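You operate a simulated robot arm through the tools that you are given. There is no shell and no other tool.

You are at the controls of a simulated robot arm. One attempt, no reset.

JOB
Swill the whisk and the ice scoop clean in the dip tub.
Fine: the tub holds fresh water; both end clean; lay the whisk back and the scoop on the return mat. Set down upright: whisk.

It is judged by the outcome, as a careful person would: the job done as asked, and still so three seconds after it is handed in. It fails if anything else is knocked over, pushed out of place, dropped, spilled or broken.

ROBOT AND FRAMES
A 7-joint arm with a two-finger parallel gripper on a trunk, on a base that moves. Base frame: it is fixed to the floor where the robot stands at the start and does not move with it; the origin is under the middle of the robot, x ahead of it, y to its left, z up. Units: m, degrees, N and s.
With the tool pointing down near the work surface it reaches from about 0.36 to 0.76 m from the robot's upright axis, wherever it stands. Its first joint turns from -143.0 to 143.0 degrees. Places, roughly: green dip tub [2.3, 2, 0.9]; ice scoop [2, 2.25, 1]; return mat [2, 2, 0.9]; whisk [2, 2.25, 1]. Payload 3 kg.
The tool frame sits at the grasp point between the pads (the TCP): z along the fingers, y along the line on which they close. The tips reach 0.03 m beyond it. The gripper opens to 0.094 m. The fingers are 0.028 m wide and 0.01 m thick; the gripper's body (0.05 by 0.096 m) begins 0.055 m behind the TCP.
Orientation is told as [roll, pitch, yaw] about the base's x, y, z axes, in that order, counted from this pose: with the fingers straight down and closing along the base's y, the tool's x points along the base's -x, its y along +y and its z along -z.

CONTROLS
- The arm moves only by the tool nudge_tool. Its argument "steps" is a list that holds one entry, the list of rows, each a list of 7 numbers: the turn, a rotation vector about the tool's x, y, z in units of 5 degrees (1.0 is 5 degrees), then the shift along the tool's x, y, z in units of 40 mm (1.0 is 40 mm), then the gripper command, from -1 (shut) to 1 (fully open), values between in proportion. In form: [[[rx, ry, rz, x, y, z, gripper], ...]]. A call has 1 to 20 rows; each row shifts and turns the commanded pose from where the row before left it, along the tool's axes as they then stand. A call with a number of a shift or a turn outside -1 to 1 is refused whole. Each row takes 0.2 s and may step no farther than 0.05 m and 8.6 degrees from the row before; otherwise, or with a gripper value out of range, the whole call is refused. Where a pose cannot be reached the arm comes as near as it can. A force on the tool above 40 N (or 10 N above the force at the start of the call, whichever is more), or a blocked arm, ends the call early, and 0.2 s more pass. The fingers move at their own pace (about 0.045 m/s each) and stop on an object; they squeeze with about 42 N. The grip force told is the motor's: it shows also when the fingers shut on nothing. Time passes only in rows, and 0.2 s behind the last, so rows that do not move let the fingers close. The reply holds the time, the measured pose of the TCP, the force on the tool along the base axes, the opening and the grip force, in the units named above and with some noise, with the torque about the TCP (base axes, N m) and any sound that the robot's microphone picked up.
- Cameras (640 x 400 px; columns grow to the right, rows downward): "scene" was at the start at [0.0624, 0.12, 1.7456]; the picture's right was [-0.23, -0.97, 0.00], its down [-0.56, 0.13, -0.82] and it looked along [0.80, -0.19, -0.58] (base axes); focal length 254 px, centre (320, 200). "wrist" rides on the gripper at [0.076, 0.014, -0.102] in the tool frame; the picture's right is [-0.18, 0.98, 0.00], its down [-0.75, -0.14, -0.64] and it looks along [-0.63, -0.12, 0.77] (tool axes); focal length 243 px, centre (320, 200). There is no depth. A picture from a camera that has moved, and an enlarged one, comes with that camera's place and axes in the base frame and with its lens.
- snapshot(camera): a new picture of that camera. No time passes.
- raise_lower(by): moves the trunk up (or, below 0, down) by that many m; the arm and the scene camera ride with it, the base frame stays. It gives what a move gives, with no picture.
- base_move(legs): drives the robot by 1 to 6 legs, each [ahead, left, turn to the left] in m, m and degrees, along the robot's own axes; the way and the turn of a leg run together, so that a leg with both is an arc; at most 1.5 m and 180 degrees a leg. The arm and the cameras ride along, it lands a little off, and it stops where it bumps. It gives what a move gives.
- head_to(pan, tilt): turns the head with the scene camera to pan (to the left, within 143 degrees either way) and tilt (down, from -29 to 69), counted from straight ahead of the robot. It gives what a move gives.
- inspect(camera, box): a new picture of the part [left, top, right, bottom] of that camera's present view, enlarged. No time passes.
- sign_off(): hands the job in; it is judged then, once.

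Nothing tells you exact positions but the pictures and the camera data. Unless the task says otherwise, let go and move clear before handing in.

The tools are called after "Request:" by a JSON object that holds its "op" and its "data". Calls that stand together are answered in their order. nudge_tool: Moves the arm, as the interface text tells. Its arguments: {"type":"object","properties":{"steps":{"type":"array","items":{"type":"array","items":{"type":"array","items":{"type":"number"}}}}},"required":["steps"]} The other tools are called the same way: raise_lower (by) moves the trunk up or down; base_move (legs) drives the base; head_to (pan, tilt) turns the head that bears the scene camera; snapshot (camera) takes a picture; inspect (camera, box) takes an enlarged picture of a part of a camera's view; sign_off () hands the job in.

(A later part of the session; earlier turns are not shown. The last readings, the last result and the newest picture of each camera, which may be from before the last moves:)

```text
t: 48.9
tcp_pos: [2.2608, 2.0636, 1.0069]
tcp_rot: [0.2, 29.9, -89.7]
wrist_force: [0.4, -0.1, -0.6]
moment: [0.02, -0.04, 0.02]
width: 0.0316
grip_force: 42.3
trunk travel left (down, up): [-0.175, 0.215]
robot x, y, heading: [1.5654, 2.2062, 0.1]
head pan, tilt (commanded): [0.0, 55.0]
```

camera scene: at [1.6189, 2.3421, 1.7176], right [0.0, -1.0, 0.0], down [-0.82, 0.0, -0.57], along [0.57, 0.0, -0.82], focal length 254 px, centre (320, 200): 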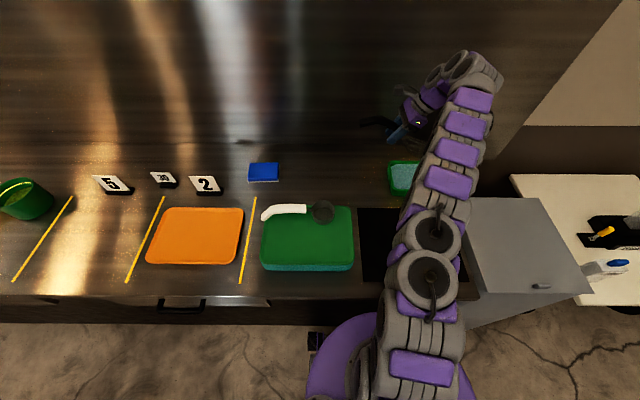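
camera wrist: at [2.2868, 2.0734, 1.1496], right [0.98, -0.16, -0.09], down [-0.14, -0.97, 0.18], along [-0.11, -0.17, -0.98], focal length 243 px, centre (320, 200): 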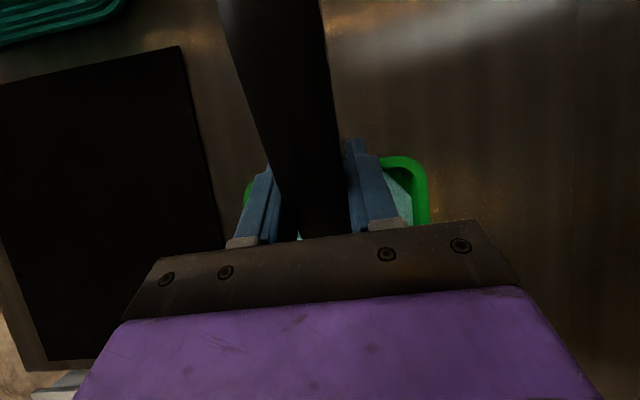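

No contact and the whisk is well inside the tub. Now I roll it about its own axis back and forth in the water.

Request:
{"op": "nudge_tool", "data": {"steps": [[[-1, 0, 0, 0, 0, 0, -1], [-1, 0, 0, 0, 0, 0, -1], [-1, 0, 0, 0, 0, 0, -1], [-1, 0, 0, 0, 0, 0, -1], [-1, 0, 0, 0, 0, 0, -1], [-1, 0, 0, 0, 0, 0, -1], [1, 0, 0, 0, 0, 0, -1], [1, 0, 0, 0, 0, 0, -1], [1, 0, 0, 0, 0, 0, -1], [1, 0, 0, 0, 0, 0, -1], [1, 0, 0, 0, 0, 0, -1], [1, 0, 0, 0, 0, 0, -1], [0, 0, 0, 0.2, 0.3, 0.12, -1], [0, 0, 0, -0.2, -0.3, -0.12, -1], [0, 0, 0, -0.2, -0.3, -0.12, -1], [0, 0, 0, 0.2, 0.3, 0.12, -1], [0, 0, 0, 0.2, 0.3, 0.12, -1], [0, 0, 0, -0.2, -0.3, -0.12, -1], [0, 0, 0, 0, 0, 0, -1]]]}}

Request:
{"op": "inspect", "data": {"camera": "scene", "box": [370, 100, 470, 200]}}

```text
t: 52.9
tcp_pos: [2.2631, 2.0623, 1.0082]
tcp_rot: [0.2, 29.9, -89.7]
wrist_force: [-0.9, -0.6, -1.3]
moment: [0.07, 0.01, 0.0]
width: 0.0316
grip_force: 42.3
trunk travel left (down, up): [-0.175, 0.215]
robot x, y, heading: [1.5686, 2.2051, -0.0]
head pan, tilt (commanded): [0.0, 55.0]
```

```text
4.00 times, centred on (420, 150) of scene
camera zoom: at [1.6194, 2.3423, 1.7175], right [0.0, -1.0, 0.0], down [-0.82, 0.0, -0.57], along [0.57, 0.0, -0.82], focal length 1016 px, centre (-80, 400)
```

zoom: 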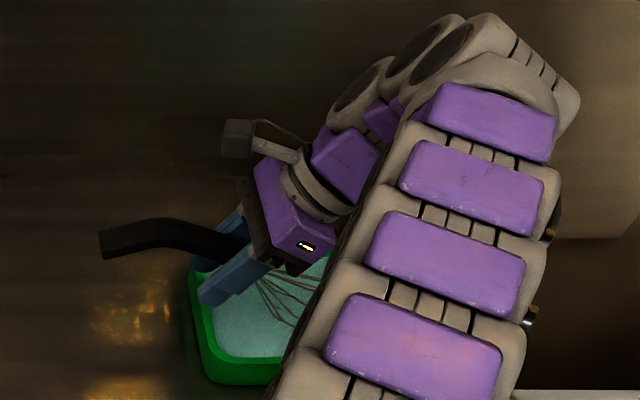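

The stirring is done; I lift the whisk straight up and let it drip over the tub for a moment before looking at it.

Request:
{"op": "nudge_tool", "data": {"steps": [[[0, 0, 0, 0.2, 0, -0.35, -1], [0, 0, 0, 0.31, 0, -0.54, -1], [0, 0, 0, 0.31, 0, -0.54, -1], [0, 0, 0, 0.31, 0, -0.54, -1], [0, 0, 0, 0, 0, 0, -1], [0, 0, 0, 0, 0.25, 0, -1], [0, 0, 0, 0, -0.25, 0, -1], [0, 0, 0, 0, 0.25, 0, -1], [0, 0, 0, 0, -0.25, 0, -1], [0, 0, 0, 0, 0, 0, -1], [0, 0, 0, 0, 0, 0, -1], [0, 0, 0, 0, 0, 0, -1], [0, 0, 0, 0, 0, 0, -1], [0, 0, 0, 0, 0, 0, -1], [0, 0, 0, 0, 0, 0, -1], [0, 0, 0, 0, 0, 0, -1], [0, 0, 0, 0, 0, 0, -1], [0, 0, 0, 0, 0, 0, -1]]]}}

Request:
{"op": "inspect", "data": {"camera": "scene", "box": [350, 80, 480, 200]}}

Request:
{"op": "snapshot", "data": {"camera": "wrist"}}

```text
t: 56.7
tcp_pos: [2.2606, 2.0614, 1.0991]
tcp_rot: [0.2, 30.0, -89.8]
wrist_force: [-0.3, -0.8, -1.6]
moment: [0.01, 0.01, -0.02]
width: 0.0316
grip_force: 42.1
trunk travel left (down, up): [-0.175, 0.215]
robot x, y, heading: [1.5669, 2.2066, -0.3]
head pan, tilt (commanded): [0.0, 55.0]
```

```text
3.33 times, centred on (415, 140) of scene
camera zoom: at [1.6188, 2.3426, 1.7176], right [0.0, -1.0, 0.0], down [-0.82, 0.0, -0.57], along [0.57, 0.0, -0.82], focal length 846 px, centre (3, 400)
```

zoom: 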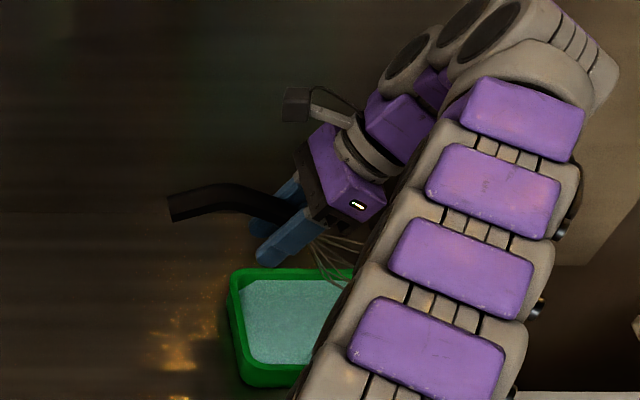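

```text
taken
camera wrist: at [2.2742, 2.0751, 1.2251], right [0.98, -0.16, -0.09], down [-0.14, -0.97, 0.18], along [-0.11, -0.17, -0.98], focal length 243 px, centre (320, 200)
```

wrist: 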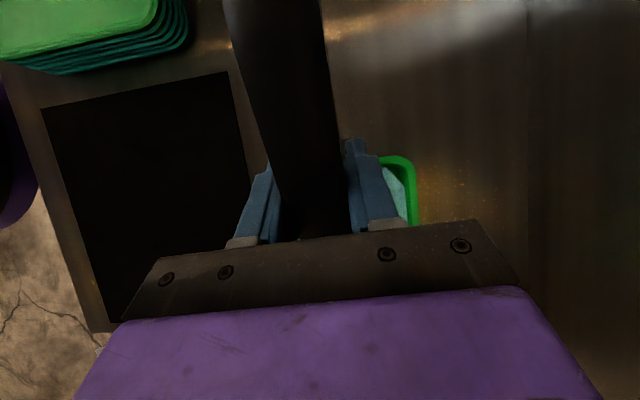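

The water left the wires looking lighter, and the tub has not moved. I level the whisk, raise it, and bring it left to where the scene camera can see the wire end.

Request:
{"op": "nudge_tool", "data": {"steps": [[[0, -1, 0, 0, 0, 0, -1], [0, -1, 0, 0, 0, 0, -1], [0, -1, 0, 0, 0, 0, -1], [0, -1, 0, 0, 0, 0, -1], [0, -1, 0, 0, 0, 0, -1], [0, -1, 0, 0, 0, 0, -1], [0, 0, 0, 0, 0, -0.8, -1], [0, 0, 0, 0.85, 0, 0, -1], [0, 0, 0, 0.85, 0, 0, -1], [0, 0, 0, 0.85, 0, 0, -1], [0, 0, 0, 0.85, 0, 0, -1], [0, 0, 0, 0.85, 0, 0, -1], [0, 0, 0, 0.85, 0, 0, -1], [0, 0, 0, 0.85, 0, 0, -1], [0, 0, 0, 0, 0, 0, -1]]]}}

Request:
{"op": "snapshot", "data": {"camera": "scene"}}

Request:
{"op": "snapshot", "data": {"camera": "wrist"}}

```text
t: 59.9
tcp_pos: [2.2619, 2.3014, 1.1315]
tcp_rot: [0.2, -0.2, -89.8]
wrist_force: [-0.3, 0.1, -0.4]
moment: [0.03, -0.03, 0.02]
width: 0.0316
grip_force: 42.1
trunk travel left (down, up): [-0.175, 0.215]
robot x, y, heading: [1.5659, 2.2059, 0.1]
head pan, tilt (commanded): [0.0, 55.0]
```

```text
taken
camera scene: at [1.6186, 2.3474, 1.7172], right [0.0, -1.0, 0.0], down [-0.82, 0.0, -0.57], along [0.57, 0.0, -0.82], focal length 254 px, centre (320, 200)
```

scene: 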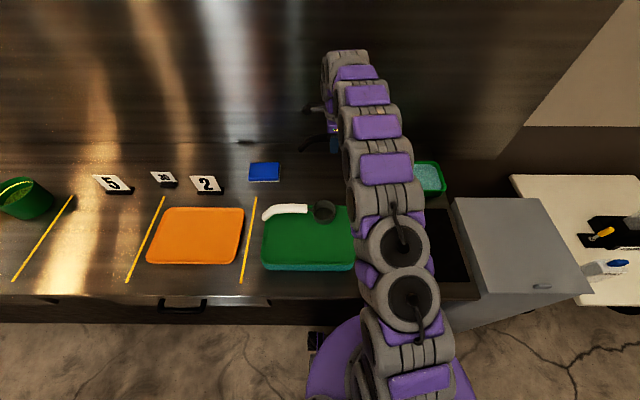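

```text
taken
camera wrist: at [2.2745, 2.3778, 1.2332], right [0.98, -0.18, 0.0], down [-0.14, -0.75, 0.64], along [-0.11, -0.63, -0.76], focal length 243 px, centre (320, 200)
```

wrist: 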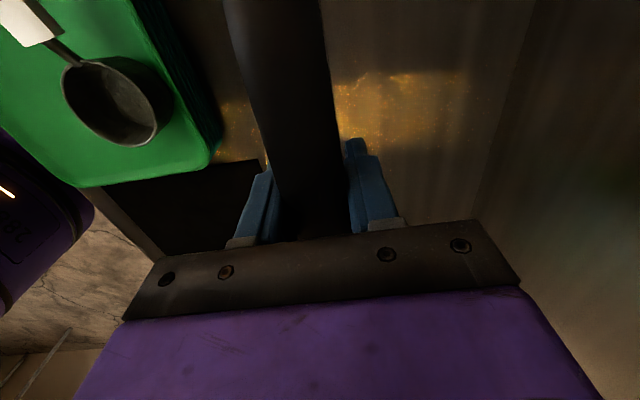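

The wire end is still behind the arm here, but the handle sits unchanged in the fingers. I carry the whisk back above its own place on the trays.

Request:
{"op": "nudge_tool", "data": {"steps": [[[0, 0, 0, 0.285, -0.865, 0, -1], [0, 0, 0, 0.285, -0.865, 0, -1], [0, 0, 0, 0.285, -0.865, 0, -1], [0, 0, 0, 0.285, -0.865, 0, -1], [0, 0, 0, 0.285, -0.865, 0, -1], [0, 0, 0, 0.285, -0.865, 0, -1], [0, 0, 0, 0.285, -0.865, 0, -1], [0, 0, 0, 0.285, -0.865, 0, -1], [0, 0, 0, 0.285, -0.865, 0, -1], [0, 0, 0, 0, 0, 0, -1], [0, 0, 0, 0, 0, 0, -1]]]}}

Request:
{"op": "snapshot", "data": {"camera": "wrist"}}

Request:
{"op": "snapshot", "data": {"camera": "scene"}}

```text
t: 62.3
tcp_pos: [1.9486, 2.4048, 1.1288]
tcp_rot: [0.2, -0.1, -89.9]
wrist_force: [0.1, -0.4, -1.2]
moment: [0.03, 0.02, 0.0]
width: 0.0314
grip_force: 42.1
trunk travel left (down, up): [-0.175, 0.215]
robot x, y, heading: [1.5681, 2.2062, -0.0]
head pan, tilt (commanded): [0.0, 55.0]
```

```text
taken
camera wrist: at [1.9614, 2.4818, 1.2307], right [0.98, -0.18, 0.0], down [-0.14, -0.75, 0.64], along [-0.11, -0.63, -0.77], focal length 243 px, centre (320, 200)
```

wrist: 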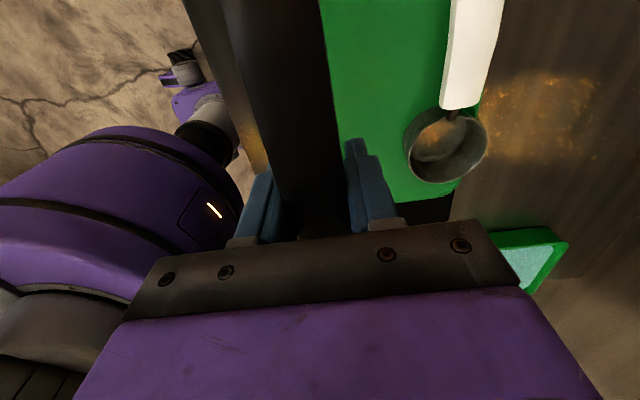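

```text
taken
camera scene: at [1.6152, 2.3474, 1.7172], right [0.0, -1.0, 0.0], down [-0.82, 0.0, -0.57], along [0.57, 0.0, -0.82], focal length 254 px, centre (320, 200)
```

scene: 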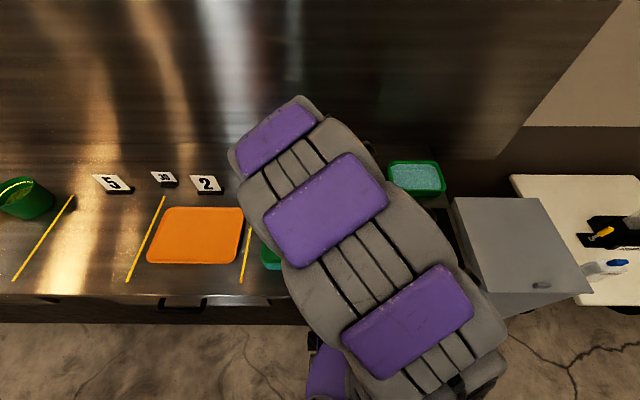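

I am over the whisk's own place (x 1.949, y 2.405). I lower it gently, watching for first contact.

Request:
{"op": "nudge_tool", "data": {"steps": [[[0, 0, 0, 0, 0.05, 0.8, -1], [0, 0, 0, 0, 0, 0.8, -1], [0, 0, 0, 0, 0, 0.8, -1], [0, 0, 0, 0, 0, 0.4, -1], [0, 0, 0, 0, 0, 0.2, -1], [0, 0, 0, 0, 0, 0.1, -1], [0, 0, 0, 0, 0, 0, -1]]]}}

```text
t: 63.9
tcp_pos: [1.9511, 2.3997, 1.004]
tcp_rot: [0.2, -0.2, -89.8]
wrist_force: [-0.6, -4.2, 11.5]
moment: [1.19, 0.05, 0.11]
width: 0.0319
grip_force: 41.9
trunk travel left (down, up): [-0.175, 0.215]
robot x, y, heading: [1.5697, 2.2052, 0.0]
head pan, tilt (commanded): [0.0, 55.0]
```

The butt end touches first (11 N, moment says about 10 cm toward the handle end), so the whisk seems to have tipped a few degrees in the grip during the dip. I raise a little and look before correcting.

Request:
{"op": "nudge_tool", "data": {"steps": [[[0, 0, 0, 0, 0, -0.3, -1], [0, 0, 0, 0, 0, 0, -1]]]}}

Request:
{"op": "snapshot", "data": {"camera": "wrist"}}

Request:
{"op": "inspect", "data": {"camera": "scene", "box": [240, 180, 360, 280]}}

```text
t: 64.5
tcp_pos: [1.9523, 2.4017, 1.0158]
tcp_rot: [0.2, -0.2, -89.8]
wrist_force: [0.2, 0.4, -0.7]
moment: [0.05, 0.04, 0.0]
width: 0.0317
grip_force: 42.3
trunk travel left (down, up): [-0.175, 0.215]
robot x, y, heading: [1.5695, 2.2045, 0.0]
head pan, tilt (commanded): [0.0, 55.0]
```

```text
taken
camera wrist: at [1.9647, 2.4786, 1.1172], right [0.98, -0.18, 0.0], down [-0.14, -0.75, 0.64], along [-0.11, -0.63, -0.76], focal length 243 px, centre (320, 200)
```

wrist: 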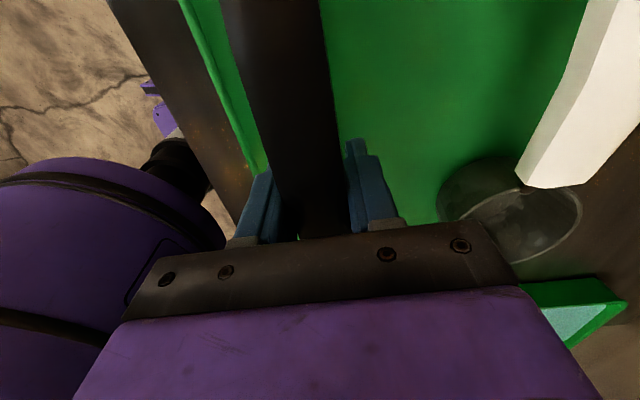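

```text
4.00 times, centred on (300, 230) of scene
camera zoom: at [1.6167, 2.3488, 1.7171], right [0.0, -1.0, 0.0], down [-0.82, 0.0, -0.57], along [0.57, 0.0, -0.82], focal length 1016 px, centre (400, 80)
```

zoom: 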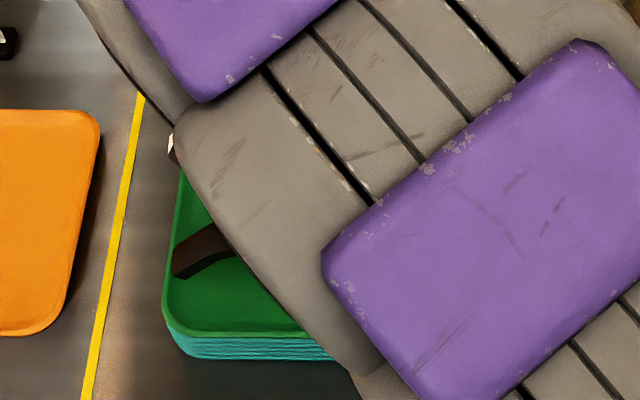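

The butt lies correctly just inside the tray's left edge. I tip the wire end down about 4° to level the whisk and lower again in small steps.

Request:
{"op": "nudge_tool", "data": {"steps": [[[0, 0.8, 0, 0, 0, 0, -1], [0, 0, 0, 0, 0, 0.2, -1], [0, 0, 0, 0, 0, 0.1, -1], [0, 0, 0, 0, 0, 0, -1]]]}}

```text
t: 65.5
tcp_pos: [1.9509, 2.4023, 1.0029]
tcp_rot: [0.2, 3.8, -89.9]
wrist_force: [0.1, 0.1, -0.8]
moment: [0.04, 0.01, 0.0]
width: 0.0316
grip_force: 42.4
trunk travel left (down, up): [-0.175, 0.215]
robot x, y, heading: [1.5673, 2.2015, 0.1]
head pan, tilt (commanded): [0.0, 55.0]
```

No contact yet at z 1.003. I go down another few millimetres.

Request:
{"op": "nudge_tool", "data": {"steps": [[[0, 0, 0, 0, 0, 0.08, -1], [0, 0, 0, 0, 0, 0, -1]]]}}

```text
t: 66.1
tcp_pos: [1.9518, 2.4024, 1.0006]
tcp_rot: [0.2, 3.8, -89.9]
wrist_force: [-0.7, -0.3, -0.7]
moment: [0.06, 0.01, 0.02]
width: 0.0318
grip_force: 42.1
trunk travel left (down, up): [-0.175, 0.215]
robot x, y, heading: [1.569, 2.2085, -0.0]
head pan, tilt (commanded): [0.0, 55.0]
```

Request:
{"op": "nudge_tool", "data": {"steps": [[[0, 0, 0, 0, 0, 0.08, -1], [0, 0, 0, 0, 0, 0, -1]]]}}

```text
t: 66.7
tcp_pos: [1.9492, 2.403, 0.9993]
tcp_rot: [0.4, 3.9, -89.8]
wrist_force: [1.9, 1.3, 8.4]
moment: [-1.26, 0.01, 0.16]
width: 0.0318
grip_force: 42.1
trunk travel left (down, up): [-0.175, 0.215]
robot x, y, heading: [1.571, 2.2036, 0.1]
head pan, tilt (commanded): [0.0, 55.0]
```

Now the wire end touches at z 0.999 with the butt within a millimetre, so the whisk is lying as before. I ease off a millimetre and open the fingers.

Request:
{"op": "nudge_tool", "data": {"steps": [[[0, 0, 0, 0, 0, -0.03, -1], [0, 0, 0, 0, 0, 0, -0.2], [0, 0, 0, 0, 0, 0, 0.2], [0, 0, 0, 0, 0, 0, 0.6], [0, 0, 0, 0, 0, 0, 0.8], [0, 0, 0, 0, 0, 0, 0.8], [0, 0, 0, 0, 0, 0, 0.8]]]}}

Request:
{"op": "snapshot", "data": {"camera": "wrist"}}

```text
t: 68.3
tcp_pos: [1.9508, 2.403, 0.9996]
tcp_rot: [0.3, 3.8, -89.8]
wrist_force: [-0.3, 0.0, 0.4]
moment: [0.01, 0.0, 0.03]
width: 0.0844
grip_force: 0.1
trunk travel left (down, up): [-0.175, 0.215]
robot x, y, heading: [1.5695, 2.2069, -0.0]
head pan, tilt (commanded): [0.0, 55.0]
```

```text
taken
camera wrist: at [1.9634, 2.4725, 1.106], right [0.98, -0.18, -0.01], down [-0.14, -0.79, 0.59], along [-0.11, -0.58, -0.81], focal length 243 px, centre (320, 200)
```

wrist: 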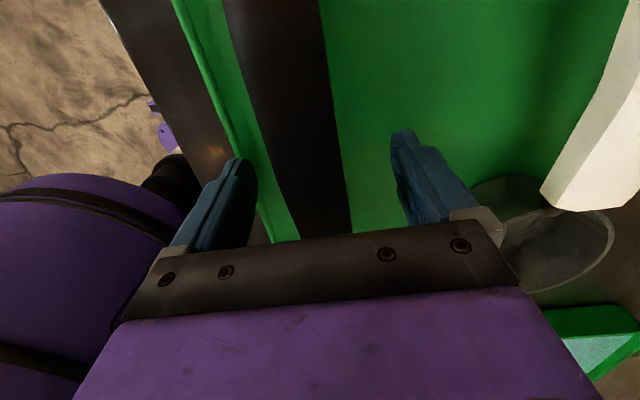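

The whisk is released and lies still between the open fingers. I raise straight up and level the gripper, then view the whisk.

Request:
{"op": "nudge_tool", "data": {"steps": [[[0, 0, 0, 0, 0, -0.5, 0.8], [0, 0, 0, 0, 0, -0.8, 0.8], [0, -0.76, 0, 0, 0, -0.8, 0.8], [0, 0, 0, 0, 0, -0.8, 1], [0, 0, 0, 0, 0, -0.8, 1], [0, 0, 0, 0, 0, -0.6, 1], [0, 0, 0, 0, 0, 0, 1]]]}}

Request:
{"op": "snapshot", "data": {"camera": "wrist"}}

Request:
{"op": "inspect", "data": {"camera": "wrist", "box": [220, 0, 540, 250]}}

```text
t: 69.9
tcp_pos: [1.9514, 2.3982, 1.1714]
tcp_rot: [0.1, 0.0, -89.8]
wrist_force: [-0.4, 0.6, -0.7]
moment: [0.01, 0.01, -0.01]
width: 0.094
grip_force: 0.0
trunk travel left (down, up): [-0.175, 0.215]
robot x, y, heading: [1.5698, 2.2067, 0.0]
head pan, tilt (commanded): [0.0, 55.0]
```

```text
taken
camera wrist: at [1.9636, 2.4745, 1.273], right [0.98, -0.18, 0.0], down [-0.14, -0.75, 0.64], along [-0.11, -0.63, -0.77], focal length 243 px, centre (320, 200)
```

wrist: 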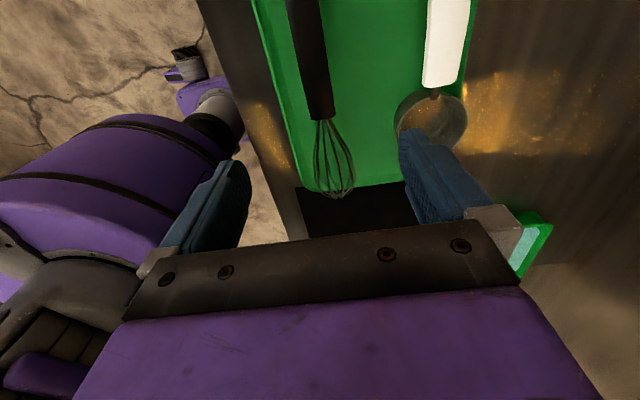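

```text
1.60 times, centred on (380, 125) of wrist
camera zoom: at [1.9636, 2.4745, 1.273], right [0.98, -0.18, 0.0], down [-0.14, -0.75, 0.64], along [-0.11, -0.63, -0.77], focal length 388 px, centre (224, 320)
```

zoom: 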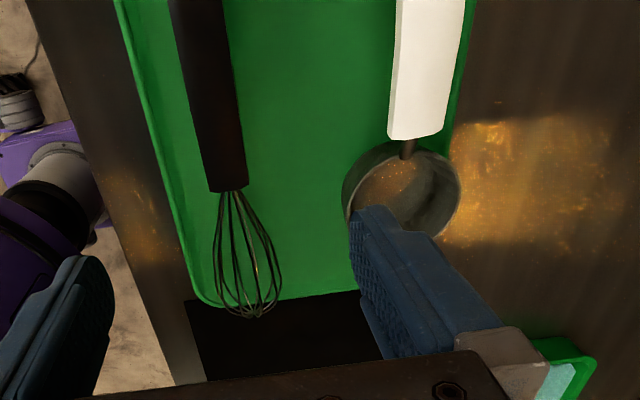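

The whisk is back on the trays in its original spot, and its wires now look shiny. I swing the arm to the right for a clear scene view of whisk and scoop.

Request:
{"op": "nudge_tool", "data": {"steps": [[[0, 0, 0, -0.9, 0.4, -0.1, 1], [0, 0, 0, -0.9, 0.4, -0.1, 1], [0, 0, 0, -0.9, 0.4, -0.1, 1], [0, 0, 0, -0.9, 0.4, -0.1, 1], [0, 0, 0, -0.9, 0.4, -0.1, 1], [0, 0, 0, -0.9, 0.4, -0.1, 1], [0, 0, 0, 0, 0, 0, 1]]]}}

Request:
{"op": "snapshot", "data": {"camera": "scene"}}

Request:
{"op": "inspect", "data": {"camera": "scene", "box": [250, 190, 370, 280]}}

Request:
{"op": "inspect", "data": {"camera": "wrist", "box": [100, 0, 500, 250]}}

```text
t: 71.5
tcp_pos: [2.0468, 2.1774, 1.1963]
tcp_rot: [0.1, -0.1, -89.8]
wrist_force: [0.6, -1.4, -0.2]
moment: [-0.04, 0.02, -0.01]
width: 0.0938
grip_force: 0.1
trunk travel left (down, up): [-0.175, 0.215]
robot x, y, heading: [1.5719, 2.2059, -0.1]
head pan, tilt (commanded): [0.0, 55.0]
```

```text
taken
camera scene: at [1.616, 2.344, 1.7175], right [0.0, -1.0, 0.0], down [-0.82, 0.0, -0.57], along [0.57, 0.0, -0.82], focal length 254 px, centre (320, 200)
```

scene: 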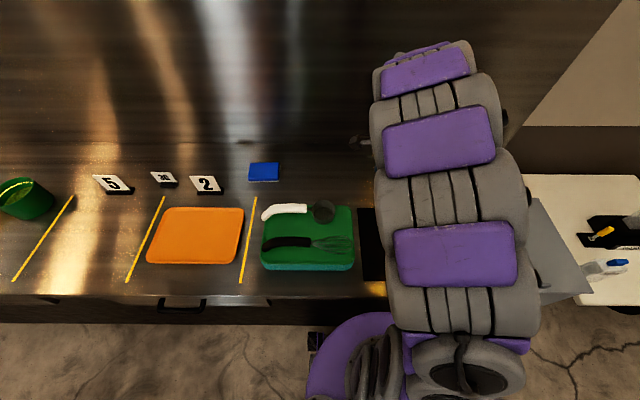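

```text
4.44 times, centred on (310, 235) of scene
camera zoom: at [1.616, 2.344, 1.7175], right [0.0, -1.0, 0.0], down [-0.82, 0.0, -0.57], along [0.57, 0.0, -0.82], focal length 1128 px, centre (364, 44)
```

zoom: 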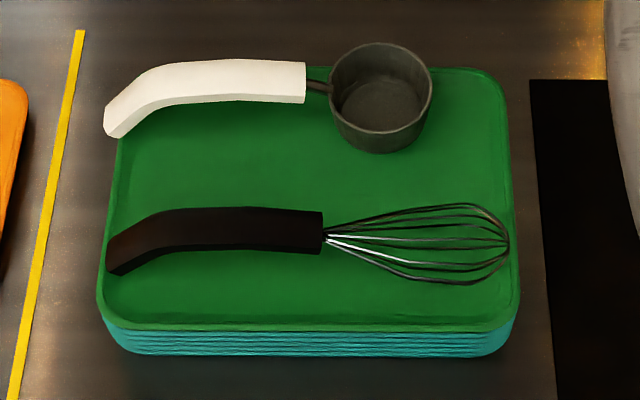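

```text
1.60 times, centred on (300, 125) of wrist
camera zoom: at [2.0586, 2.2529, 1.2982], right [0.98, -0.18, 0.0], down [-0.14, -0.75, 0.64], along [-0.11, -0.63, -0.77], focal length 388 px, centre (352, 320)
```

zoom: 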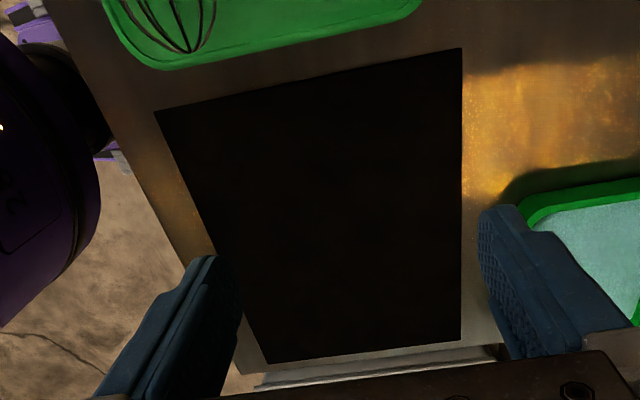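

The whisk's wires changed from dull grey to shiny, so it is clean and lies as before; the scoop is still dull. Next I move above the scoop's handle at about (2.067, 2.42).

Request:
{"op": "nudge_tool", "data": {"steps": [[[0, 0, 0, 0.87, 0.07, 0, 1], [0, 0, 0, 0.87, 0.07, 0, 1], [0, 0, 0, 0.87, 0.07, 0, 1], [0, 0, 0, 0.87, 0.07, 0, 1], [0, 0, 0, 0.87, 0.07, 0, 1], [0, 0, 0, 0.87, 0.07, 0, 1], [0, 0, 0, 0.87, 0.07, 0, 1], [0, 0, 0, 0, 0, 0.8, 1], [0, 0, 0, 0, 0, 0, 1]]]}}

Request:
{"op": "snapshot", "data": {"camera": "wrist"}}

Request:
{"op": "snapshot", "data": {"camera": "scene"}}

```text
t: 73.5
tcp_pos: [2.0647, 2.4258, 1.1634]
tcp_rot: [0.3, 0.1, -89.7]
wrist_force: [-0.5, -0.5, 0.0]
moment: [0.0, -0.01, 0.01]
width: 0.0941
grip_force: 0.0
trunk travel left (down, up): [-0.175, 0.215]
robot x, y, heading: [1.5667, 2.2041, -0.0]
head pan, tilt (commanded): [0.0, 55.0]
```

```text
taken
camera wrist: at [2.0768, 2.5022, 1.2658], right [0.98, -0.18, 0.0], down [-0.14, -0.75, 0.64], along [-0.11, -0.63, -0.77], focal length 243 px, centre (320, 200)
```

wrist: 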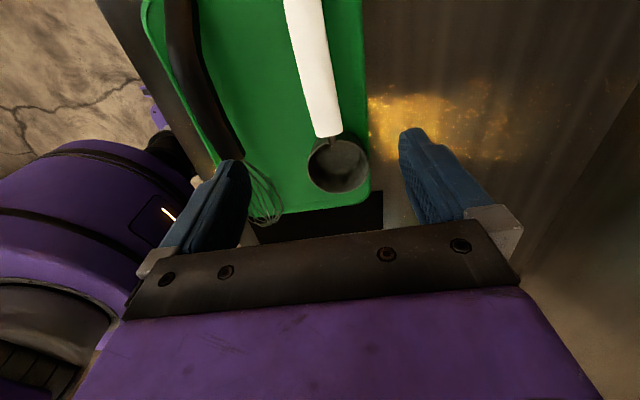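

```text
taken
camera scene: at [1.6161, 2.3476, 1.7172], right [0.0, -1.0, 0.0], down [-0.82, 0.0, -0.57], along [0.57, 0.0, -0.82], focal length 254 px, centre (320, 200)
```

scene: 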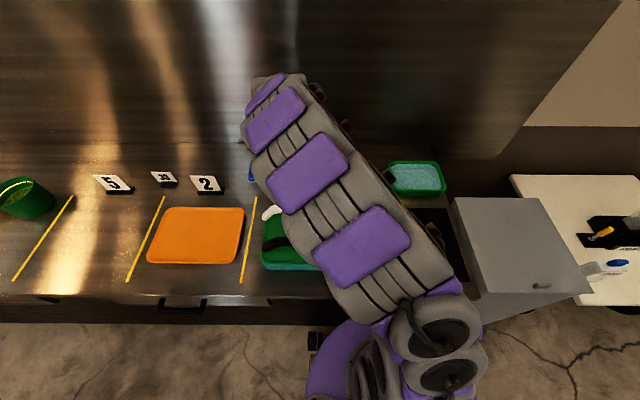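

The scoop handle runs along y at x ≈ 2.065 with its front end at y 2.389, and its cup is at about (2.07, 2.33). For more reach over the tub I first step the base 3 cm nearer while the gripper is free and high.

Request:
{"op": "base_move", "data": {"legs": [[0.035, -0.03, 0]]}}

Request:
{"op": "snapshot", "data": {"camera": "wrist"}}

```text
t: 74.4
tcp_pos: [2.1014, 2.4145, 1.1593]
tcp_rot: [0.0, -0.7, -89.5]
wrist_force: [0.4, -0.5, -0.4]
moment: [0.0, 0.0, 0.0]
width: 0.094
grip_force: 0.1
trunk travel left (down, up): [-0.175, 0.215]
robot x, y, heading: [1.6065, 2.1798, 0.1]
head pan, tilt (commanded): [0.0, 55.0]
```

```text
taken
camera wrist: at [2.1135, 2.4915, 1.2608], right [0.98, -0.18, 0.0], down [-0.14, -0.75, 0.65], along [-0.11, -0.64, -0.76], focal length 243 px, centre (320, 200)
```

wrist: 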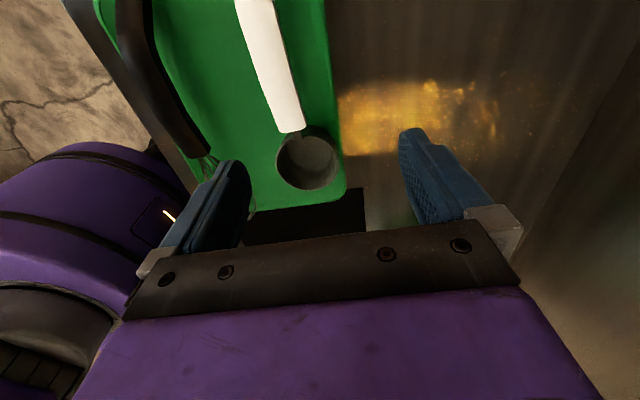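

The base stepped nearer without bumping. I re-centre over the handle and descend partway to check.

Request:
{"op": "nudge_tool", "data": {"steps": [[[0, 0, 0, 0.1, -0.5, 0, 1], [0, 0, 0, 0, -0.42, 0, 1], [0, 0, 0, 0, 0, 0.7, 1], [0, 0, 0, 0, 0, 0.7, 1], [0, 0, 0, 0, 0, 0.7, 1], [0, 0, 0, 0, 0, 0, 1]]]}}

Request:
{"op": "snapshot", "data": {"camera": "wrist"}}

```text
t: 75.8
tcp_pos: [2.0613, 2.4026, 1.0804]
tcp_rot: [0.3, 0.1, -89.8]
wrist_force: [0.9, 0.1, 0.6]
moment: [-0.02, -0.03, 0.01]
width: 0.0941
grip_force: 0.1
trunk travel left (down, up): [-0.175, 0.215]
robot x, y, heading: [1.6028, 2.1773, 0.1]
head pan, tilt (commanded): [0.0, 55.0]
```

```text
taken
camera wrist: at [2.0731, 2.4786, 1.1817], right [0.98, -0.18, 0.0], down [-0.14, -0.76, 0.64], along [-0.11, -0.63, -0.77], focal length 243 px, centre (320, 200)
```

wrist: 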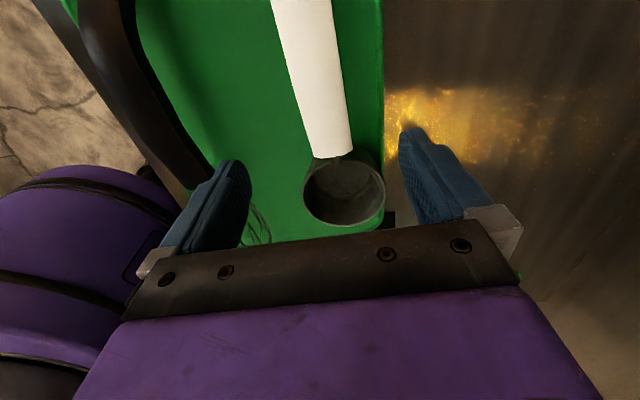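

The front end of the handle is at (2.066, 2.389), top z ≈ 1.024. I shift to y 2.42 and descend to z ≈ 1.010 for the grasp.

Request:
{"op": "nudge_tool", "data": {"steps": [[[0, 0, 0, 0.44, 0.08, 0, 1], [0, 0, 0, 0, 0, 0.6, 1], [0, 0, 0, 0, 0, 0.6, 1], [0, 0, 0, 0, 0, 0.55, 1], [0, 0, 0, 0, 0, 0, 1]]]}}

Request:
{"op": "snapshot", "data": {"camera": "wrist"}}

```text
t: 77.0
tcp_pos: [2.0662, 2.4374, 1.0069]
tcp_rot: [0.3, -0.6, -89.5]
wrist_force: [0.2, 0.1, 0.1]
moment: [-0.04, 0.0, 0.01]
width: 0.0938
grip_force: 0.1
trunk travel left (down, up): [-0.175, 0.215]
robot x, y, heading: [1.6042, 2.1824, 0.2]
head pan, tilt (commanded): [0.0, 55.0]
```

```text
taken
camera wrist: at [2.0777, 2.5147, 1.1075], right [0.98, -0.18, 0.01], down [-0.14, -0.75, 0.65], along [-0.11, -0.64, -0.76], focal length 243 px, centre (320, 200)
```

wrist: 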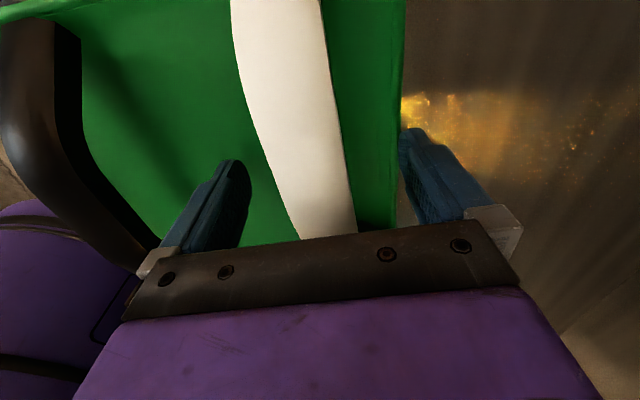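

The gripper settled 1.7 cm too far along the handle; I slide back toward the cup to y ≈ 2.42 before closing.

Request:
{"op": "nudge_tool", "data": {"steps": [[[0, 0, 0, -0.4, -0.08, -0.05, 1], [0, 0, 0, 0, 0, 0, 1], [0, 0, 0, 0, 0, 0, 1]]]}}

Request:
{"op": "snapshot", "data": {"camera": "wrist"}}

```text
t: 77.8
tcp_pos: [2.0642, 2.4195, 1.0084]
tcp_rot: [0.3, -0.5, -89.6]
wrist_force: [0.2, 0.6, -0.5]
moment: [-0.02, 0.01, 0.0]
width: 0.0938
grip_force: 0.2
trunk travel left (down, up): [-0.175, 0.215]
robot x, y, heading: [1.6041, 2.1806, 0.1]
head pan, tilt (commanded): [0.0, 55.0]
```

```text
taken
camera wrist: at [2.0758, 2.4958, 1.1101], right [0.98, -0.18, 0.01], down [-0.14, -0.75, 0.65], along [-0.11, -0.64, -0.76], focal length 243 px, centre (320, 200)
```

wrist: 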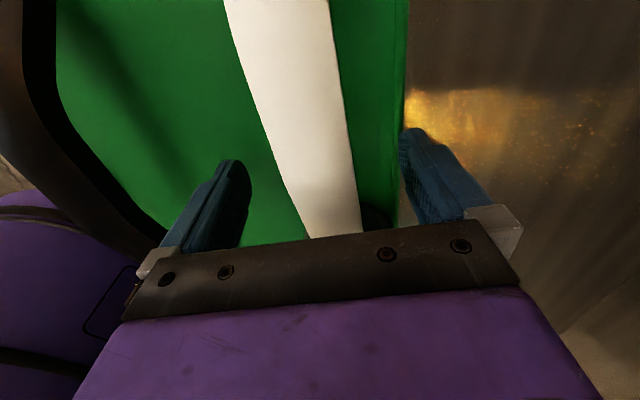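

Now at y 2.42 with the handle centred. I close on it and lift gently.

Request:
{"op": "nudge_tool", "data": {"steps": [[[0, 0, 0, 0, 0, 0, -1], [0, 0, 0, 0, 0, 0, -1], [0, 0, 0, 0, 0, 0, -1], [0, 0, 0, 0, 0, 0, -1], [0, 0, 0, 0, 0, 0, -1], [0, 0, 0, 0, 0, 0, -1]]]}}

Request:
{"op": "nudge_tool", "data": {"steps": [[[0, 0, 0, 0, 0, -0.3, -1], [0, 0, 0, 0, 0, -0.6, -1], [0, 0, 0, 0, 0, -0.8, -1], [0, 0, 0, 0, 0, -0.8, -1], [0, 0, 0, 0, 0, -0.7, -1], [0, 0, 0, 0, 0, 0, -1]]]}}

Request:
{"op": "snapshot", "data": {"camera": "wrist"}}

Request:
{"op": "snapshot", "data": {"camera": "scene"}}

```text
t: 79.2
tcp_pos: [2.0642, 2.4109, 1.0094]
tcp_rot: [0.3, -0.3, -89.6]
wrist_force: [0.3, -0.2, -1.8]
moment: [0.06, 0.02, -0.01]
width: 0.0337
grip_force: 41.9
trunk travel left (down, up): [-0.175, 0.215]
robot x, y, heading: [1.6024, 2.1787, -0.2]
head pan, tilt (commanded): [0.0, 55.0]
```

```text
t: 80.6
tcp_pos: [2.063, 2.412, 1.1363]
tcp_rot: [0.2, -0.4, -89.5]
wrist_force: [-0.3, 0.2, -1.1]
moment: [0.08, -0.02, 0.01]
width: 0.0338
grip_force: 42.3
trunk travel left (down, up): [-0.175, 0.215]
robot x, y, heading: [1.6028, 2.1784, 0.1]
head pan, tilt (commanded): [0.0, 55.0]
```

```text
taken
camera wrist: at [2.0743, 2.4882, 1.2383], right [0.98, -0.18, 0.01], down [-0.14, -0.75, 0.65], along [-0.11, -0.64, -0.76], focal length 243 px, centre (320, 200)
```

wrist: 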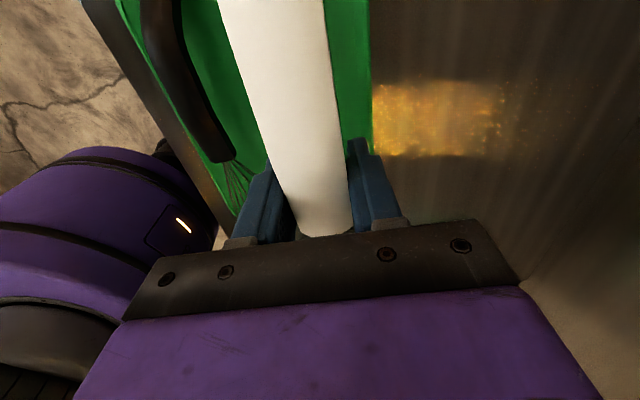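

```text
taken
camera scene: at [1.6516, 2.3218, 1.7171], right [0.0, -1.0, 0.0], down [-0.82, 0.0, -0.57], along [0.57, 0.0, -0.82], focal length 254 px, centre (320, 200)
```

scene: 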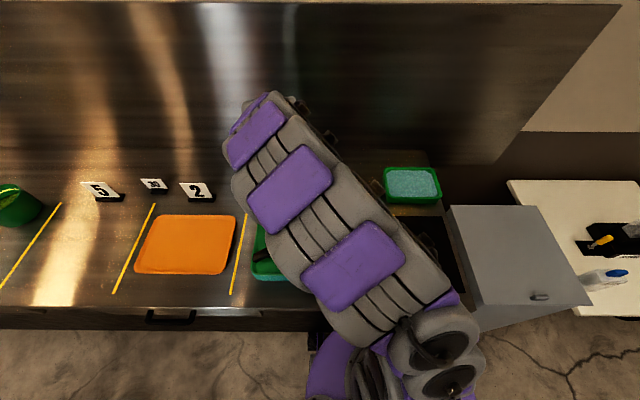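

The scoop is lifted and held (width 0.034). I zoom on the tub to confirm its place from this new standpoint before dipping.

Request:
{"op": "inspect", "data": {"camera": "scene", "box": [340, 145, 484, 235]}}

```text
4.44 times, centred on (412, 190) of scene
camera zoom: at [1.6516, 2.3218, 1.7171], right [0.0, -1.0, 0.0], down [-0.82, 0.0, -0.57], along [0.57, 0.0, -0.82], focal length 1128 px, centre (-89, 244)
```

zoom: 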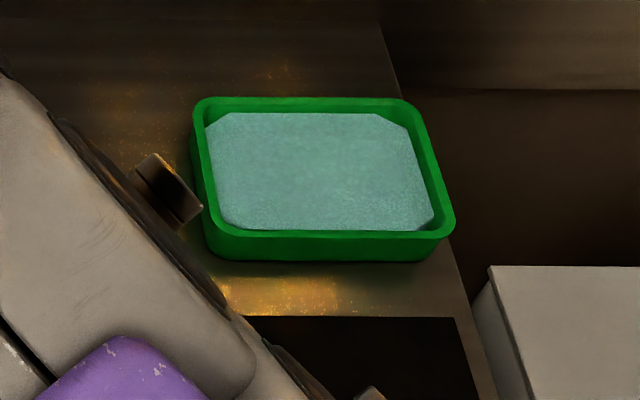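

The tub has not moved (x 2.20–2.358, y 1.86–2.063). I carry the scoop over it and tip the cup end down 30°, still above the rim.

Request:
{"op": "nudge_tool", "data": {"steps": [[[0, 0, 0, -0.5, 0.3, -0.1, -1], [0, 0, 0, -0.88, 0.52, -0.1, -1], [0, 0, 0, -0.88, 0.52, -0.1, -1], [0, 0, 0, -0.88, 0.52, 0, -1], [0, 0, 0, -0.88, 0.52, 0, -1], [0, 0, 0, -0.88, 0.52, 0, -1], [0, 0, 0, -0.88, 0.52, 0, -1], [0, 0, 0, -0.88, 0.52, 0, -1], [0, 0, 0, -0.88, 0.52, 0, -1], [0, 0, 0, -0.88, 0.52, 0, -1], [0, 1, 0, 0, 0, 0, -1], [0, 1, 0, 0, 0, 0, -1], [0, 1, 0, 0, 0, 0, -1], [0, 1, 0, 0, 0, 0, -1], [0, 1, 0, 0, 0, 0, -1], [0, 1, 0, 0, 0, 0, -1], [0, 0, 0, 0, 0, 0, -1], [0, 0, 0, 0, 0, 0, -1]]]}}

Request:
{"op": "snapshot", "data": {"camera": "scene"}}

Request:
{"op": "snapshot", "data": {"camera": "wrist"}}

```text
t: 84.4
tcp_pos: [2.2631, 2.0757, 1.1534]
tcp_rot: [0.3, 29.8, -89.3]
wrist_force: [0.4, -0.2, -1.0]
moment: [0.05, 0.0, 0.0]
width: 0.0336
grip_force: 41.8
trunk travel left (down, up): [-0.175, 0.215]
robot x, y, heading: [1.6035, 2.1797, -0.3]
head pan, tilt (commanded): [0.0, 55.0]
```

```text
taken
camera scene: at [1.6534, 2.3166, 1.7176], right [0.0, -1.0, 0.0], down [-0.82, 0.0, -0.57], along [0.57, 0.0, -0.82], focal length 254 px, centre (320, 200)
```

scene: 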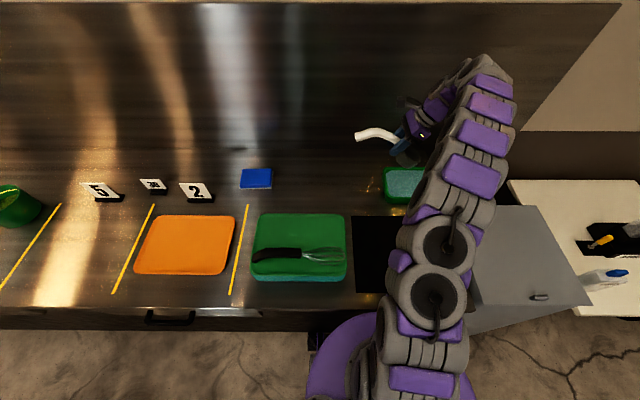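

```text
taken
camera wrist: at [2.2755, 2.09, 1.2795], right [0.98, -0.15, -0.09], down [-0.13, -0.97, 0.18], along [-0.11, -0.17, -0.98], focal length 243 px, centre (320, 200)
```

wrist: 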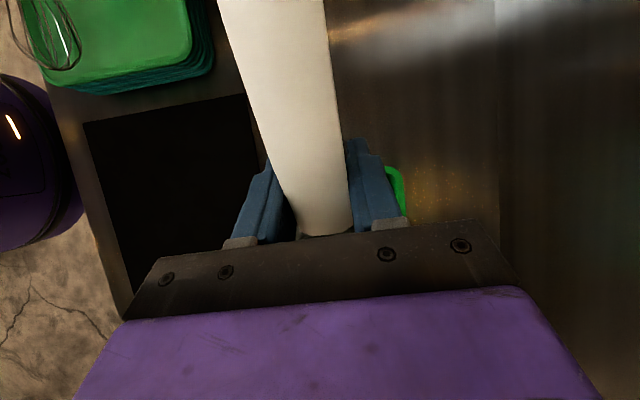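

The cup hangs beside the arm above the tub. I lower toward the water, stopping about 1.5 cm above the expected depth.

Request:
{"op": "nudge_tool", "data": {"steps": [[[0, 0, 0, -0.56, 0.06, 0.36, -1], [0, 0, 0, -0.56, 0.06, 0.36, -1], [0, 0, 0, -0.56, 0.06, 0.36, -1], [0, 0, 0, -0.56, 0.06, 0.36, -1], [0, 0, 0, -0.56, 0.06, 0.36, -1], [0, 0, 0, 0, 0, 0, -1], [0, 0, 0, 0, 0, 0, -1]]]}}

Request:
{"op": "inspect", "data": {"camera": "scene", "box": [340, 80, 500, 220]}}

Request:
{"op": "snapshot", "data": {"camera": "wrist"}}

```text
t: 86.0
tcp_pos: [2.2768, 2.0147, 1.0336]
tcp_rot: [0.3, 29.7, -89.4]
wrist_force: [0.1, 0.3, -0.7]
moment: [0.03, -0.01, 0.01]
width: 0.0336
grip_force: 41.8
trunk travel left (down, up): [-0.175, 0.215]
robot x, y, heading: [1.6044, 2.178, 0.1]
head pan, tilt (commanded): [0.0, 55.0]
```

```text
2.86 times, centred on (420, 150) of scene
camera zoom: at [1.6539, 2.3163, 1.7176], right [0.0, -1.0, 0.0], down [-0.82, 0.0, -0.57], along [0.57, 0.0, -0.82], focal length 726 px, centre (34, 343)
```

zoom: 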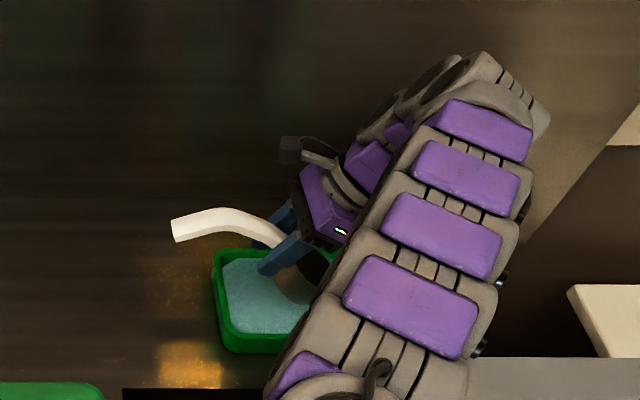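

```text
taken
camera wrist: at [2.2894, 2.0295, 1.1603], right [0.98, -0.15, -0.09], down [-0.13, -0.97, 0.18], along [-0.11, -0.17, -0.98], focal length 243 px, centre (320, 200)
```

wrist: 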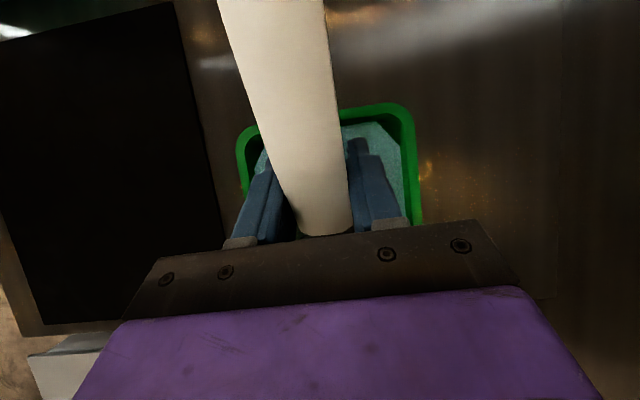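

The handle enters centred over the tub. I lower in small steps, watching for contact with the tub floor.

Request:
{"op": "nudge_tool", "data": {"steps": [[[0, 0, 0, -0.05, 0, 0.087, -1], [0, 0, 0, -0.05, 0, 0.087, -1], [0, 0, 0, -0.04, 0, 0.065, -1], [0, 0, 0, 0, 0, 0, -1]]]}}

```text
t: 87.0
tcp_pos: [2.2757, 2.0133, 1.023]
tcp_rot: [0.3, 29.8, -89.5]
wrist_force: [-0.2, -0.2, -2.0]
moment: [0.07, 0.0, 0.01]
width: 0.0338
grip_force: 41.7
trunk travel left (down, up): [-0.175, 0.215]
robot x, y, heading: [1.6054, 2.1793, 0.2]
head pan, tilt (commanded): [0.0, 55.0]
```

Request:
{"op": "nudge_tool", "data": {"steps": [[[0, 0, 0, -0.04, 0, 0.065, -1], [0, 0, 0, 0, 0, 0, -1]]]}}

```text
t: 87.6
tcp_pos: [2.2761, 2.0136, 1.019]
tcp_rot: [0.3, 29.8, -89.5]
wrist_force: [0.3, 0.1, -1.0]
moment: [0.03, 0.0, 0.01]
width: 0.0338
grip_force: 41.6
trunk travel left (down, up): [-0.175, 0.215]
robot x, y, heading: [1.6031, 2.1794, 0.3]
head pan, tilt (commanded): [0.0, 55.0]
```

Request:
{"op": "nudge_tool", "data": {"steps": [[[0, 0, 0, -0.04, 0, 0.065, -1], [0, 0, 0, 0, 0, 0, -1]]]}}

```text
t: 88.2
tcp_pos: [2.2762, 2.0144, 1.0166]
tcp_rot: [0.3, 29.8, -89.4]
wrist_force: [-0.2, -0.1, -0.4]
moment: [0.03, -0.05, 0.04]
width: 0.0337
grip_force: 42.1
trunk travel left (down, up): [-0.175, 0.215]
robot x, y, heading: [1.6043, 2.1813, 0.0]
head pan, tilt (commanded): [0.0, 55.0]
```

Request:
{"op": "nudge_tool", "data": {"steps": [[[0, 0, 0, -0.04, 0, 0.065, -1], [0, 0, 0, 0, 0, 0, -1]]]}}

Request:
{"op": "inspect", "data": {"camera": "scene", "box": [370, 100, 470, 200]}}

```text
t: 88.8
tcp_pos: [2.2766, 2.0129, 1.0131]
tcp_rot: [0.3, 29.8, -89.3]
wrist_force: [-0.2, 0.0, -0.9]
moment: [0.05, 0.03, 0.0]
width: 0.0337
grip_force: 42.4
trunk travel left (down, up): [-0.175, 0.215]
robot x, y, heading: [1.6044, 2.1791, -0.2]
head pan, tilt (commanded): [0.0, 55.0]
```

```text
4.00 times, centred on (420, 150) of scene
camera zoom: at [1.6536, 2.3163, 1.7176], right [0.0, -1.0, 0.0], down [-0.82, 0.0, -0.57], along [0.57, 0.0, -0.82], focal length 1016 px, centre (-80, 400)
```

zoom: 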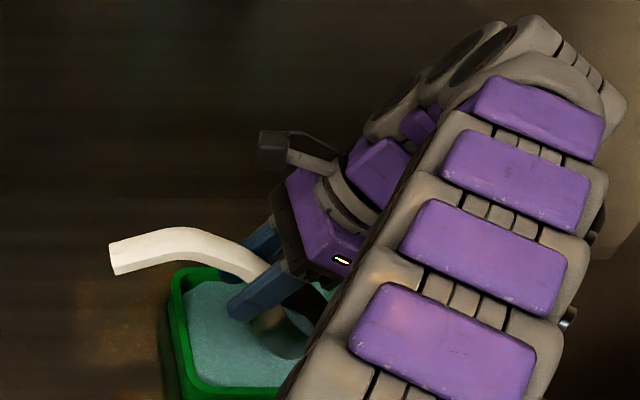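

The cup is now in the water (no floor contact yet at z 1.013). I stir gently: short strokes sideways and lengthwise, keeping clear of the walls.

Request:
{"op": "nudge_tool", "data": {"steps": [[[0, 0, 0, 0, 0.35, 0, -1], [0, 0, 0, 0, -0.35, 0, -1], [0, 0, 0, 0, -0.35, 0, -1], [0, 0, 0, 0, 0.35, 0, -1], [0, 0, 0, 0, 0.35, 0, -1], [0, 0, 0, 0, -0.35, 0, -1], [0, 0, 0, 0, -0.35, 0, -1], [0, 0, 0, 0, 0.35, 0, -1], [0, 0, 0, 0.4, 0, 0.23, -1], [0, 0, 0, -0.4, 0, -0.23, -1], [0, 0, 0, -0.4, 0, -0.23, -1], [0, 0, 0, 0.4, 0, 0.23, -1], [0, 0, 0, 0.4, 0, 0.23, -1], [0, 0, 0, -0.4, 0, -0.23, -1], [0, 0, 0, -0.4, 0, -0.23, -1], [0, 0, 0, 0.4, 0, 0.23, -1], [0, 0, 0, 0, 0, 0, -1]]]}}

Request:
{"op": "inspect", "data": {"camera": "scene", "box": [380, 130, 450, 200]}}

```text
t: 92.4
tcp_pos: [2.2774, 2.017, 1.0171]
tcp_rot: [0.2, 29.7, -89.4]
wrist_force: [0.3, 0.0, -1.3]
moment: [0.0, 0.01, 0.01]
width: 0.0339
grip_force: 42.6
trunk travel left (down, up): [-0.175, 0.215]
robot x, y, heading: [1.6027, 2.1762, 0.2]
head pan, tilt (commanded): [0.0, 55.0]
```

```text
5.71 times, centred on (415, 165) of scene
camera zoom: at [1.6537, 2.3204, 1.7173], right [0.0, -1.0, 0.0], down [-0.82, 0.0, -0.57], along [0.57, 0.0, -0.82], focal length 1451 px, centre (-223, 400)
```

zoom: 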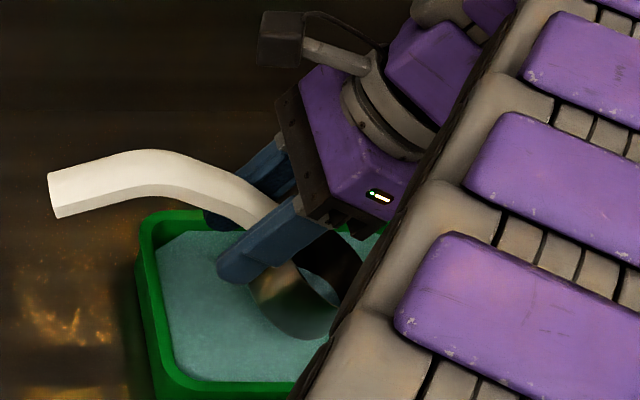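

The cup already looks shinier where wet. To rinse the inside too, I raise it above the rim and tip it to 60° before dipping again.

Request:
{"op": "nudge_tool", "data": {"steps": [[[0, 0, 0, 0.25, 0, -0.43, -1], [0, 0, 0, 0.25, 0, -0.43, -1], [0, 0, 0, 0.25, 0, -0.43, -1], [0, 1, 0, 0, 0, 0, -1], [0, 1, 0, 0, 0, 0, -1], [0, 1, 0, 0, 0, 0, -1], [0, 1, 0, 0, 0, 0, -1], [0, 1, 0, 0, 0, 0, -1], [0, 1, 0, 0, 0, 0, -1], [0, 0, 0, -0.31, 0, -0.54, -1], [0, 0, 0, -0.31, 0, -0.54, -1], [0, 0, 0, 0, 0, 0, -1], [0, 0, 0, 0, 0, 0, -1]]]}}

Request:
{"op": "snapshot", "data": {"camera": "scene"}}

Request:
{"op": "inspect", "data": {"camera": "scene", "box": [360, 100, 460, 200]}}

Request:
{"op": "snapshot", "data": {"camera": "wrist"}}

```text
t: 95.2
tcp_pos: [2.2631, 2.0375, 1.0924]
tcp_rot: [0.5, 59.7, -89.1]
wrist_force: [0.5, 0.6, -1.9]
moment: [0.0, 0.01, -0.04]
width: 0.0337
grip_force: 42.5
out of reach, approached as far as the arm can: row 7, 8, 9, 10, 11
trunk travel left (down, up): [-0.175, 0.215]
robot x, y, heading: [1.6037, 2.1791, 0.1]
head pan, tilt (commanded): [0.0, 55.0]
```

```text
taken
camera scene: at [1.6534, 2.315, 1.7177], right [0.0, -1.0, 0.0], down [-0.82, 0.0, -0.57], along [0.57, 0.0, -0.82], focal length 254 px, centre (320, 200)
```

scene: 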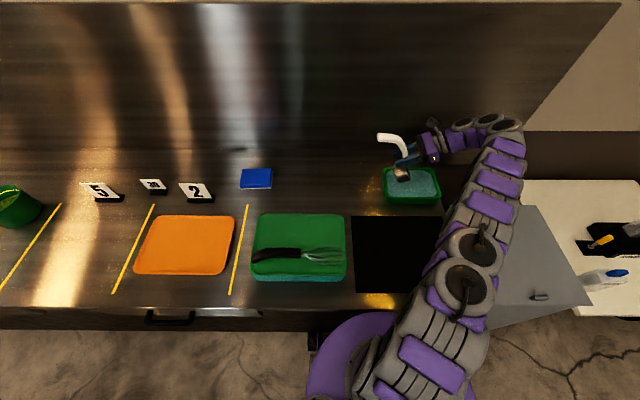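

```text
4.00 times, centred on (410, 150) of scene
camera zoom: at [1.6534, 2.315, 1.7177], right [0.0, -1.0, 0.0], down [-0.82, 0.0, -0.57], along [0.57, 0.0, -0.82], focal length 1016 px, centre (-40, 400)
```

zoom: 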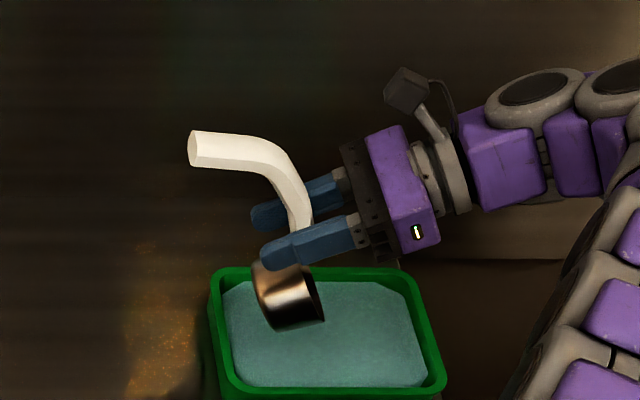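

```text
taken
camera wrist: at [2.276, 1.9862, 1.2095], right [0.98, -0.09, -0.15], down [-0.13, -0.94, -0.33], along [-0.12, 0.34, -0.93], focal length 243 px, centre (320, 200)
```

wrist: 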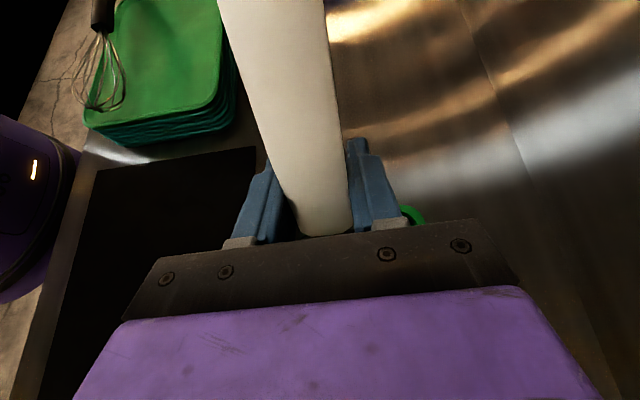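

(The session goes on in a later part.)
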